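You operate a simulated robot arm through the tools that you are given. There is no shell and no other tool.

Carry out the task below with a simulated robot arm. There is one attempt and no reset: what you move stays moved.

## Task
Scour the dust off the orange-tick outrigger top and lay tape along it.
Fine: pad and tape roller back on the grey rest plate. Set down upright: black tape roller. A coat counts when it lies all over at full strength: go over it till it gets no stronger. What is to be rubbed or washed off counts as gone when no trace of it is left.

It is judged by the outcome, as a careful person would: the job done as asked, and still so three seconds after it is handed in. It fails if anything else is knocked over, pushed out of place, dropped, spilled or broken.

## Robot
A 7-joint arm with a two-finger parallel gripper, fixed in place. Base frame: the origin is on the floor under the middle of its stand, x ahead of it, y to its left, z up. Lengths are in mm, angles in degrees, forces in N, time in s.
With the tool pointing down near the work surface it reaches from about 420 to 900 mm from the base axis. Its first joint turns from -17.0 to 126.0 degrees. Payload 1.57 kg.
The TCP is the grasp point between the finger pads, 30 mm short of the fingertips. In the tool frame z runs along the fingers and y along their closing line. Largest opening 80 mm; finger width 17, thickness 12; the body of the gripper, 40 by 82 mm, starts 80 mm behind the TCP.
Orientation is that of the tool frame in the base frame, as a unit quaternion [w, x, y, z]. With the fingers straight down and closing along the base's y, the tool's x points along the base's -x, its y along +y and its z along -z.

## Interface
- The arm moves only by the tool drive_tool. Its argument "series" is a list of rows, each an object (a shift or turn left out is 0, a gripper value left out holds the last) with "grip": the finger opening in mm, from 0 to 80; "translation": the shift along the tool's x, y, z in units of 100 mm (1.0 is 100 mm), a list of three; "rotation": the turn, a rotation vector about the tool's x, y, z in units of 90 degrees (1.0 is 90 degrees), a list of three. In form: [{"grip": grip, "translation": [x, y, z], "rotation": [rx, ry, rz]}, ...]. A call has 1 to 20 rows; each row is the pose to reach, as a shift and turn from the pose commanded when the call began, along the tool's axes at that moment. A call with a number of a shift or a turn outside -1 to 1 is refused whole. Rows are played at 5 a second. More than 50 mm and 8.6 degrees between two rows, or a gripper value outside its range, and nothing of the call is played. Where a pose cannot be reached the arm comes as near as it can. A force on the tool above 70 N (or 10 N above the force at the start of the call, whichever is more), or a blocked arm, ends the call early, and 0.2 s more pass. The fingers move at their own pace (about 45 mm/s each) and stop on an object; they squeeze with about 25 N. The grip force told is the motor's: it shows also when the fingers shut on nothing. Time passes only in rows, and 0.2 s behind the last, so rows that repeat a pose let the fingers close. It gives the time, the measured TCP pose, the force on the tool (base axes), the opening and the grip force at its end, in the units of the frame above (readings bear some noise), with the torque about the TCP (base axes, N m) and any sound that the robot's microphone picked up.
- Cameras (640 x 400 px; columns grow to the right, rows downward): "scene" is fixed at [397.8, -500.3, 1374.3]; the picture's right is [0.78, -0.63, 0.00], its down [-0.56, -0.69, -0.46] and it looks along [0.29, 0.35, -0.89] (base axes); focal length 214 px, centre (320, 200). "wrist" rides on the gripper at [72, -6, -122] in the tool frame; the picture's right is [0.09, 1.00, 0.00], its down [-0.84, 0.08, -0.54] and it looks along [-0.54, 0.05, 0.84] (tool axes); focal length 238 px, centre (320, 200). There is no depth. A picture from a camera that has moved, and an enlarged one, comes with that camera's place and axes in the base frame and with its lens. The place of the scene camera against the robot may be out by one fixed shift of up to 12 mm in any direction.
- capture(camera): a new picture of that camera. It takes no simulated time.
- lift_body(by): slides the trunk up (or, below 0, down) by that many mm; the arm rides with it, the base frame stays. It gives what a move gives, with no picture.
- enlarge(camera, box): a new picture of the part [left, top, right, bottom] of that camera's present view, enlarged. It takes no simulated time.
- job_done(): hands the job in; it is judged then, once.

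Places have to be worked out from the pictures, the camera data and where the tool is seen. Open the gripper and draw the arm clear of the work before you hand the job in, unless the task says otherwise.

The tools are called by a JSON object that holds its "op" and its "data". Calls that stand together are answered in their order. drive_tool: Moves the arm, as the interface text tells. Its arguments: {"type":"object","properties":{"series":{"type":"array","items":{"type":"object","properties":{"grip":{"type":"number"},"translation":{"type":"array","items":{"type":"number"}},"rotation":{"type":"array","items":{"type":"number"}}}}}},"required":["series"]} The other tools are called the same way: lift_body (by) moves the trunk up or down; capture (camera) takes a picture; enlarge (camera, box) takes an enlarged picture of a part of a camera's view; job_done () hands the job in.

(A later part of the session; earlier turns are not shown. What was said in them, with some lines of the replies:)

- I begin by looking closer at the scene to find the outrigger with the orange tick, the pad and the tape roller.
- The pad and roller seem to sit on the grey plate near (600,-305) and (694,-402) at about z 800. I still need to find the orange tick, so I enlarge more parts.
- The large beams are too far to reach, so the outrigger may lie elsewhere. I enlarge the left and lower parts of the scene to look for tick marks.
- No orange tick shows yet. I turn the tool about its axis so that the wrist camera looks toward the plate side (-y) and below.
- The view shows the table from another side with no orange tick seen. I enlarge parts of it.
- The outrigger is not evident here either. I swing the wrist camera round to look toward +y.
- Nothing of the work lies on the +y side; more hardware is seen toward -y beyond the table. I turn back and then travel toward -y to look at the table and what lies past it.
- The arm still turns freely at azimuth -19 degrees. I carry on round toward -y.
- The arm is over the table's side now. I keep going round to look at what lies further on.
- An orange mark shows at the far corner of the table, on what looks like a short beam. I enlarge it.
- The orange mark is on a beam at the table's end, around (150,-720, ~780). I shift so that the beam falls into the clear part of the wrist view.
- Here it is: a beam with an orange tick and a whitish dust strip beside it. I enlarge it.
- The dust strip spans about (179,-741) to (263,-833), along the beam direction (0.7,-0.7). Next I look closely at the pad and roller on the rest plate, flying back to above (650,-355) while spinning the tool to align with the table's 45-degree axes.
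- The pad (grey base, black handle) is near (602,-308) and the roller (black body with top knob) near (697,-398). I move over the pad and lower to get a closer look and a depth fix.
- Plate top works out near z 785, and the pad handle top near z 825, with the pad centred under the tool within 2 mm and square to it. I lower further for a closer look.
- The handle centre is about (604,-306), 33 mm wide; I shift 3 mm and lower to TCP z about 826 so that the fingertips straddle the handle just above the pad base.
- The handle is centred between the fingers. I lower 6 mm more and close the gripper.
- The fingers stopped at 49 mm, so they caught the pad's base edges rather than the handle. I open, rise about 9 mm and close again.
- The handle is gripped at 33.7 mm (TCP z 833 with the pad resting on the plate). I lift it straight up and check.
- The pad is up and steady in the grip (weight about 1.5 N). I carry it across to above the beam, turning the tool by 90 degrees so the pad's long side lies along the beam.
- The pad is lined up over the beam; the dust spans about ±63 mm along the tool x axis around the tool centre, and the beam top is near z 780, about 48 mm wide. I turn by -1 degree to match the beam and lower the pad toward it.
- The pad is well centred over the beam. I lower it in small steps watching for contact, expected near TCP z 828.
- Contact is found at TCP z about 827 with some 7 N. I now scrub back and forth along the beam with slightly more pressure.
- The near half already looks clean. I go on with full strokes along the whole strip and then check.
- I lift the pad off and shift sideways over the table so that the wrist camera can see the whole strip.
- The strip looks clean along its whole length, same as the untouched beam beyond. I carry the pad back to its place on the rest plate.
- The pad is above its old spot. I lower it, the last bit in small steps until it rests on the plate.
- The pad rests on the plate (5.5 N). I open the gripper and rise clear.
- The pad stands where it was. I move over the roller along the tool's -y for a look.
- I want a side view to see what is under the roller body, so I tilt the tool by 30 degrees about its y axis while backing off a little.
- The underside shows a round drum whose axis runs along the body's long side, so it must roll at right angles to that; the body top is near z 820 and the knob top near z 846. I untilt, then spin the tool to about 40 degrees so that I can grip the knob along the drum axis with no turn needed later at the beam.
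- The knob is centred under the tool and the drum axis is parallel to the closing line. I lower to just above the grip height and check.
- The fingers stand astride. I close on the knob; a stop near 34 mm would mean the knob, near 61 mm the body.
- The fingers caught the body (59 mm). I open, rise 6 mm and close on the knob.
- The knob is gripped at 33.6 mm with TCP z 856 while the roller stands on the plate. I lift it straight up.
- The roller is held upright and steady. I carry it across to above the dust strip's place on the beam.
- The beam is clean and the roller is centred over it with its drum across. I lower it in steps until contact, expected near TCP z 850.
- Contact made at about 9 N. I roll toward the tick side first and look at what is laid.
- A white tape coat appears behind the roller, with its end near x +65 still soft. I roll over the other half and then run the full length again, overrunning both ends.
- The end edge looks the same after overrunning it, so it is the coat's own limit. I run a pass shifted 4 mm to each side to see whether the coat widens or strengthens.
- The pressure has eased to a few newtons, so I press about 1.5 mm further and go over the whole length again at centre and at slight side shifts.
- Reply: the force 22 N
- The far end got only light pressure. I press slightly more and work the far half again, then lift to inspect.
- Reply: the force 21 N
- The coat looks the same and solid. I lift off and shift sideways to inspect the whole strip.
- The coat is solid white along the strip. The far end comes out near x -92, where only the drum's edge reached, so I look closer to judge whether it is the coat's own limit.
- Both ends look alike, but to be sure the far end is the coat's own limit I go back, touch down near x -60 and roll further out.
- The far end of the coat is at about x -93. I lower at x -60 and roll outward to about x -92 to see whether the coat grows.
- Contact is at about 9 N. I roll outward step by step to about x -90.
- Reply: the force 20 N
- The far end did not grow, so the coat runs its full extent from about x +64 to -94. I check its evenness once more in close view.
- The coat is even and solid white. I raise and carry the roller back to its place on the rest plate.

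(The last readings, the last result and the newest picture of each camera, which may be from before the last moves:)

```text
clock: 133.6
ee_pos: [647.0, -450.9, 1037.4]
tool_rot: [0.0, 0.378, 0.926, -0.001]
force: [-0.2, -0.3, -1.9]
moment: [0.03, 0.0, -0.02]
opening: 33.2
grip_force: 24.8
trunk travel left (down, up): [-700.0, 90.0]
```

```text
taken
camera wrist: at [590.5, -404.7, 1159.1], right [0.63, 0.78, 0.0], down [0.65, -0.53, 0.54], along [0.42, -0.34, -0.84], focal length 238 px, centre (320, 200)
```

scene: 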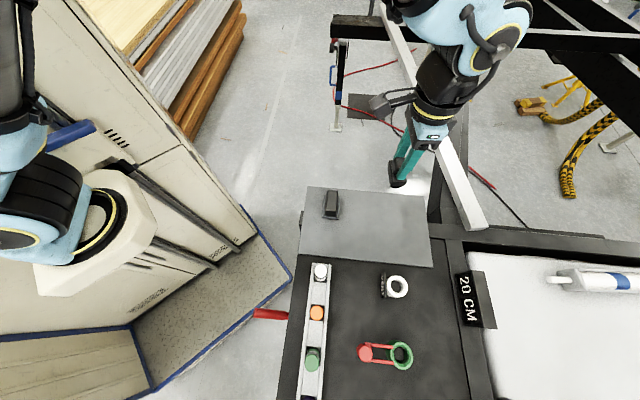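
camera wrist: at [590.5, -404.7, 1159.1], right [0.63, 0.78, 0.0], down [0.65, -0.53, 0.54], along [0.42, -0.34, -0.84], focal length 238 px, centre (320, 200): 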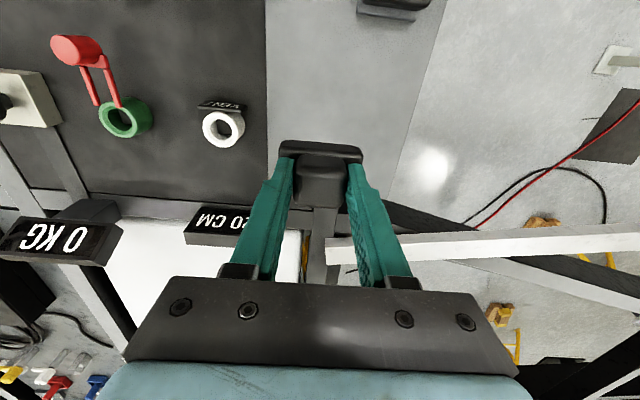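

{"op": "drive_tool", "data": {"series": [{"translation": [0.006, 0.367, 0]}, {"translation": [0.012, 0.735, 0]}]}}

{"op": "drive_tool", "data": {"series": [{"translation": [0, 0, 0.35]}, {"translation": [0, 0, 0.7]}, {"translation": [0, 0, 1.0]}]}}

{"op": "capture", "data": {"camera": "wrist"}}

{"op": "enlarge", "data": {"camera": "scene", "box": [310, 140, 430, 230]}}

```text
clock: 134.2
ee_pos: [697.0, -396.9, 1036.1]
tool_rot: [0.0, 0.377, 0.926, 0.001]
force: [-0.6, 0.0, -0.9]
moment: [0.04, -0.01, 0.0]
opening: 33.2
grip_force: 24.7
trunk travel left (down, up): [-700.0, 90.0]
```

```text
clock: 135.0
ee_pos: [697.1, -395.6, 936.4]
tool_rot: [0.001, 0.378, 0.926, -0.001]
force: [-0.2, -0.2, -1.0]
moment: [-0.01, 0.0, 0.01]
opening: 33.3
grip_force: 25.3
trunk travel left (down, up): [-700.0, 90.0]
```

```text
taken
camera wrist: at [640.6, -349.7, 1058.7], right [0.63, 0.78, 0.0], down [0.65, -0.53, 0.54], along [0.42, -0.34, -0.84], focal length 238 px, centre (320, 200)
```

wrist: 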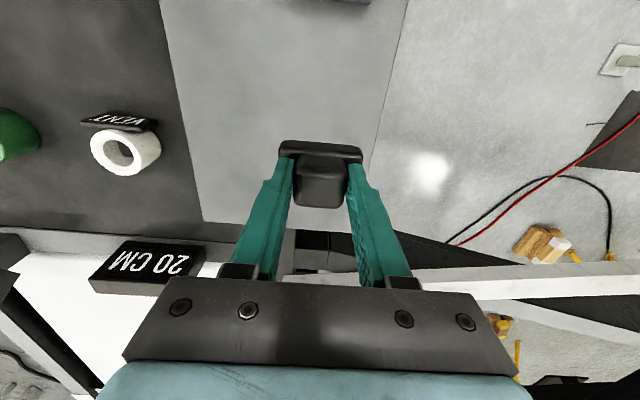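

```text
4.44 times, centred on (370, 185) of scene
camera zoom: at [397.8, -500.3, 1374.3], right [0.78, -0.63, 0.0], down [-0.56, -0.69, -0.46], along [0.29, 0.35, -0.89], focal length 953 px, centre (98, 267)
```

zoom: 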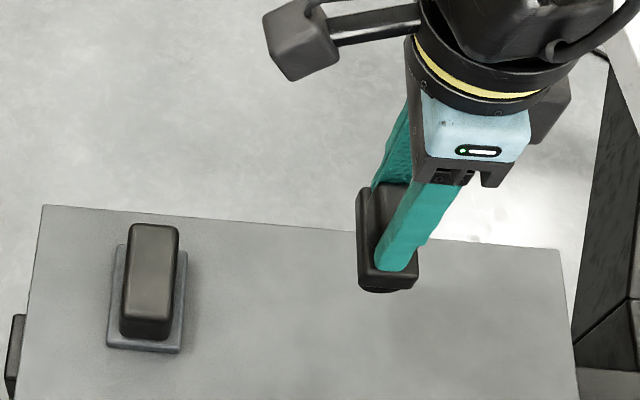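

The roller hangs upright above its place. I lower it, the last bit in small steps.

{"op": "drive_tool", "data": {"series": [{"translation": [0, 0, 0.35]}, {"translation": [0, 0, 0.65]}, {"translation": [0, 0, 0.76]}, {"translation": [0, 0, 0.79]}]}}

{"op": "drive_tool", "data": {"series": [{"translation": [0, 0, 0.01]}, {"translation": [0, 0, 0.02]}]}}

{"op": "drive_tool", "data": {"series": [{"translation": [0, 0, 0.008]}, {"translation": [0, 0, 0.015]}]}}

{"op": "drive_tool", "data": {"series": [{"translation": [0, 0, 0.005]}, {"translation": [0, 0, 0.01]}]}}

```text
clock: 136.0
ee_pos: [696.5, -396.7, 857.6]
tool_rot: [0.0, 0.377, 0.926, 0.0]
force: [0.1, 0.1, -0.9]
moment: [0.0, 0.01, 0.0]
opening: 33.2
grip_force: 25.3
trunk travel left (down, up): [-700.0, 90.0]
```

```text
clock: 136.6
ee_pos: [697.3, -397.8, 855.1]
tool_rot: [0.0, 0.377, 0.926, 0.0]
force: [-0.7, -0.1, -0.9]
moment: [0.02, -0.04, 0.0]
opening: 33.7
grip_force: 25.1
trunk travel left (down, up): [-700.0, 90.0]
```

```text
clock: 137.2
ee_pos: [698.0, -395.8, 853.5]
tool_rot: [0.0, 0.377, 0.926, -0.001]
force: [-0.3, -0.6, -1.7]
moment: [-0.01, -0.01, -0.01]
opening: 33.6
grip_force: 24.6
trunk travel left (down, up): [-700.0, 90.0]
```

```text
clock: 137.8
ee_pos: [696.6, -397.3, 852.8]
tool_rot: [0.0, 0.377, 0.926, 0.0]
force: [0.3, -0.3, -0.7]
moment: [0.02, 0.0, 0.01]
opening: 33.4
grip_force: 25.1
trunk travel left (down, up): [-700.0, 90.0]
```

{"op": "drive_tool", "data": {"series": [{"translation": [0, 0, 0.005]}, {"translation": [0, 0, 0.01]}]}}

{"op": "drive_tool", "data": {"series": [{"translation": [0, 0, 0.005]}, {"translation": [0, 0, 0.008]}]}}

```text
clock: 138.4
ee_pos: [696.7, -397.6, 851.9]
tool_rot: [0.0, 0.377, 0.926, 0.0]
force: [0.3, 0.1, -1.4]
moment: [-0.02, 0.0, 0.0]
opening: 33.2
grip_force: 24.8
trunk travel left (down, up): [-700.0, 90.0]
```

```text
clock: 139.0
ee_pos: [697.1, -397.1, 850.8]
tool_rot: [0.0, 0.377, 0.926, 0.0]
force: [-0.3, 0.5, 4.9]
moment: [-0.01, 0.06, 0.02]
opening: 33.4
grip_force: 24.7
trunk travel left (down, up): [-700.0, 90.0]
```

The roller stands on the plate (about 6 N). I ease off slightly, open the gripper and rise straight up.

{"op": "drive_tool", "data": {"series": [{"translation": [0, 0, -0.006]}, {"translation": [0, 0, -0.006], "grip": 38}, {"translation": [0, 0, -0.006], "grip": 45}, {"translation": [0, 0, -0.01], "grip": 55}, {"translation": [0, 0, -0.02], "grip": 70}, {"translation": [0, 0, -0.04], "grip": 80}, {"translation": [0, 0, -0.1], "grip": 80}, {"translation": [0, 0, -0.3], "grip": 80}, {"translation": [0, 0, -0.65], "grip": 80}, {"translation": [0, 0, -1.0], "grip": 80}]}}

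{"op": "capture", "data": {"camera": "wrist"}}

{"op": "enlarge", "data": {"camera": "scene", "box": [300, 150, 440, 250]}}

```text
clock: 141.2
ee_pos: [696.3, -397.4, 950.0]
tool_rot: [0.0, 0.377, 0.926, 0.0]
force: [-0.1, -0.3, -0.3]
moment: [-0.01, 0.04, 0.01]
opening: 80.2
grip_force: 0.0
trunk travel left (down, up): [-700.0, 90.0]
```

```text
taken
camera wrist: at [640.1, -351.0, 1073.4], right [0.63, 0.78, 0.0], down [0.65, -0.53, 0.54], along [0.42, -0.34, -0.84], focal length 238 px, centre (320, 200)
```

wrist: 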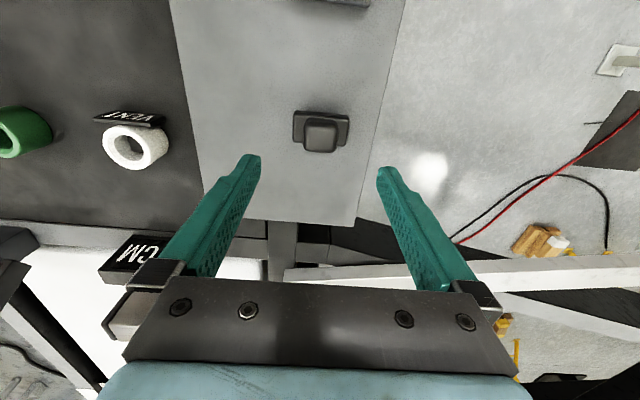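

```text
4.00 times, centred on (370, 200) of scene
camera zoom: at [397.8, -500.3, 1374.3], right [0.78, -0.63, 0.0], down [-0.56, -0.69, -0.46], along [0.29, 0.35, -0.89], focal length 858 px, centre (120, 200)
```

zoom: 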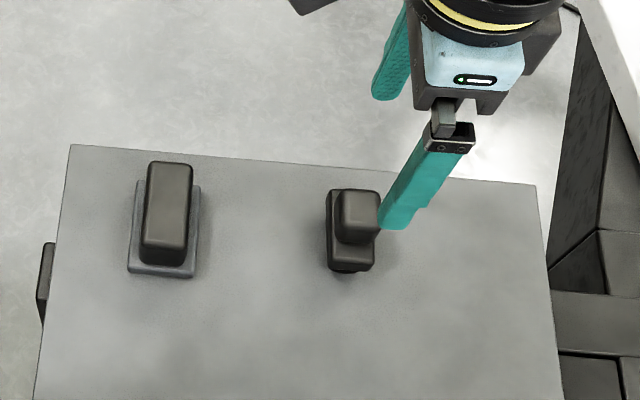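

Both tools stand upright on the rest plate. I draw the arm up and away toward its starting place and check that nothing moves.

{"op": "drive_tool", "data": {"series": [{"translation": [0, 0.3, -0.4]}, {"translation": [0, 0.6, -0.8]}, {"translation": [0, 0.9, -0.95]}]}}

{"op": "drive_tool", "data": {"series": [{"translation": [0, 0.4, 0], "rotation": [0, 0, -0.08]}, {"translation": [0, 0.8, 0], "rotation": [0, 0, -0.16]}, {"translation": [0, 1.0, 0], "rotation": [0, 0, -0.24]}]}}

{"op": "drive_tool", "data": {"series": [{"translation": [0.2, 0.4, 0], "rotation": [0, 0, -0.08]}, {"translation": [0.4, 0.8, 0], "rotation": [0, 0, -0.16]}, {"translation": [0.5, 1.0, 0], "rotation": [0, 0, -0.24]}]}}

{"op": "capture", "data": {"camera": "scene"}}

{"op": "capture", "data": {"camera": "wrist"}}

{"op": "enlarge", "data": {"camera": "scene", "box": [300, 150, 440, 250]}}

```text
clock: 142.0
ee_pos: [758.0, -333.2, 1045.9]
tool_rot: [0.0, 0.377, 0.926, -0.001]
force: [-0.3, -0.7, 0.0]
moment: [0.03, -0.03, -0.02]
opening: 79.9
grip_force: 0.0
trunk travel left (down, up): [-700.0, 90.0]
```

```text
clock: 142.8
ee_pos: [828.5, -260.5, 1047.2]
tool_rot: [0.0, 0.196, 0.981, -0.001]
force: [0.4, -0.5, 0.1]
moment: [-0.02, -0.01, 0.02]
opening: 79.8
grip_force: 0.0
trunk travel left (down, up): [-700.0, 90.0]
```

```text
clock: 143.6
ee_pos: [821.6, -150.2, 1046.0]
tool_rot: [0.0, 0.01, 1.0, 0.0]
force: [0.5, -0.5, 0.1]
moment: [0.06, 0.0, 0.0]
opening: 80.2
grip_force: 0.0
trunk travel left (down, up): [-700.0, 90.0]
```

```text
taken
```

scene: 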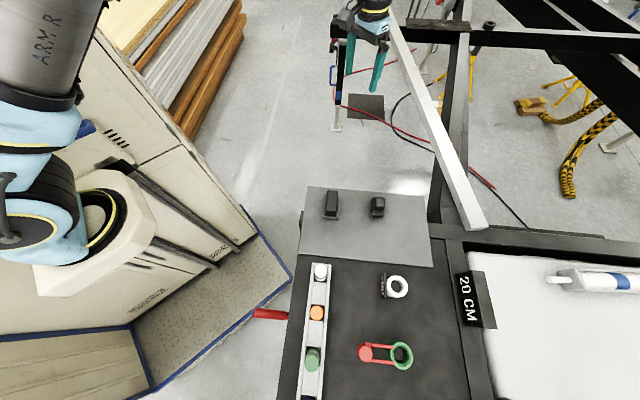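

```text
taken
camera wrist: at [748.9, -154.4, 1168.9], right [-0.07, 1.0, 0.0], down [0.84, 0.06, 0.54], along [0.54, 0.04, -0.84], focal length 238 px, centre (320, 200)
```

wrist: 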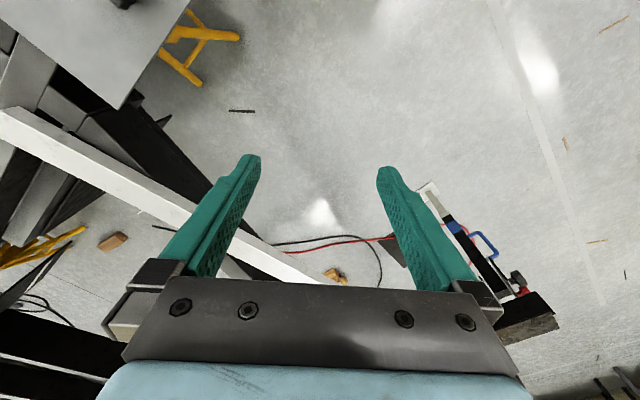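

```text
4.00 times, centred on (370, 200) of scene
camera zoom: at [397.8, -500.3, 1374.3], right [0.78, -0.63, 0.0], down [-0.56, -0.69, -0.46], along [0.29, 0.35, -0.89], focal length 858 px, centre (120, 200)
```

zoom: 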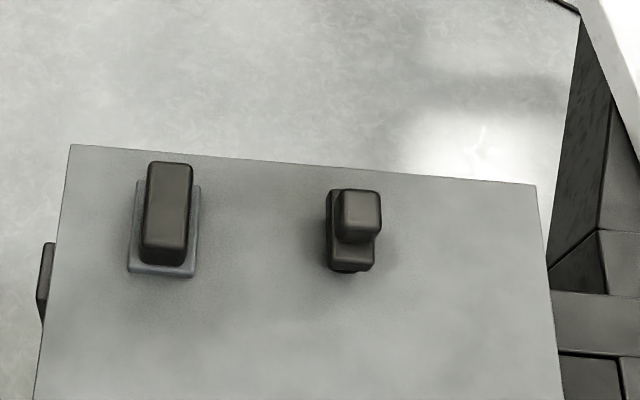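

The pad and roller stand undisturbed on the rest plate. The beam top by the orange tick was clean before taping and is now evenly taped, and the arm is clear with the gripper open. I hand the job in.

{"op": "job_done", "data": {}}

```text
The job is handed in.
```

I scoured the dust off the orange-tick outrigger top and laid a strip of tape along it, then handed the job in.

- **Dust:** I went over the whole strip several times with the pad. No trace of dust showed in the close-up views before I started taping.
- **Tape:** The tape is an even, solid white strip about 158 mm long and 36 mm wide. It did not get longer or wider when I rolled past its ends and sides. Both ends fade over the last 10 mm or so. The end by the tick looked the same after further passes, so I took that as the tape's own edge, not a thin coat.
- **Tools:** The pad and the black tape roller are back on the grey rest plate, both upright and within a few millimetres of where they started.
- **Arm:** The gripper is open and clear of the work. In the last overview picture nothing else had been moved or knocked over. I did not look at the beam again after putting the roller back.
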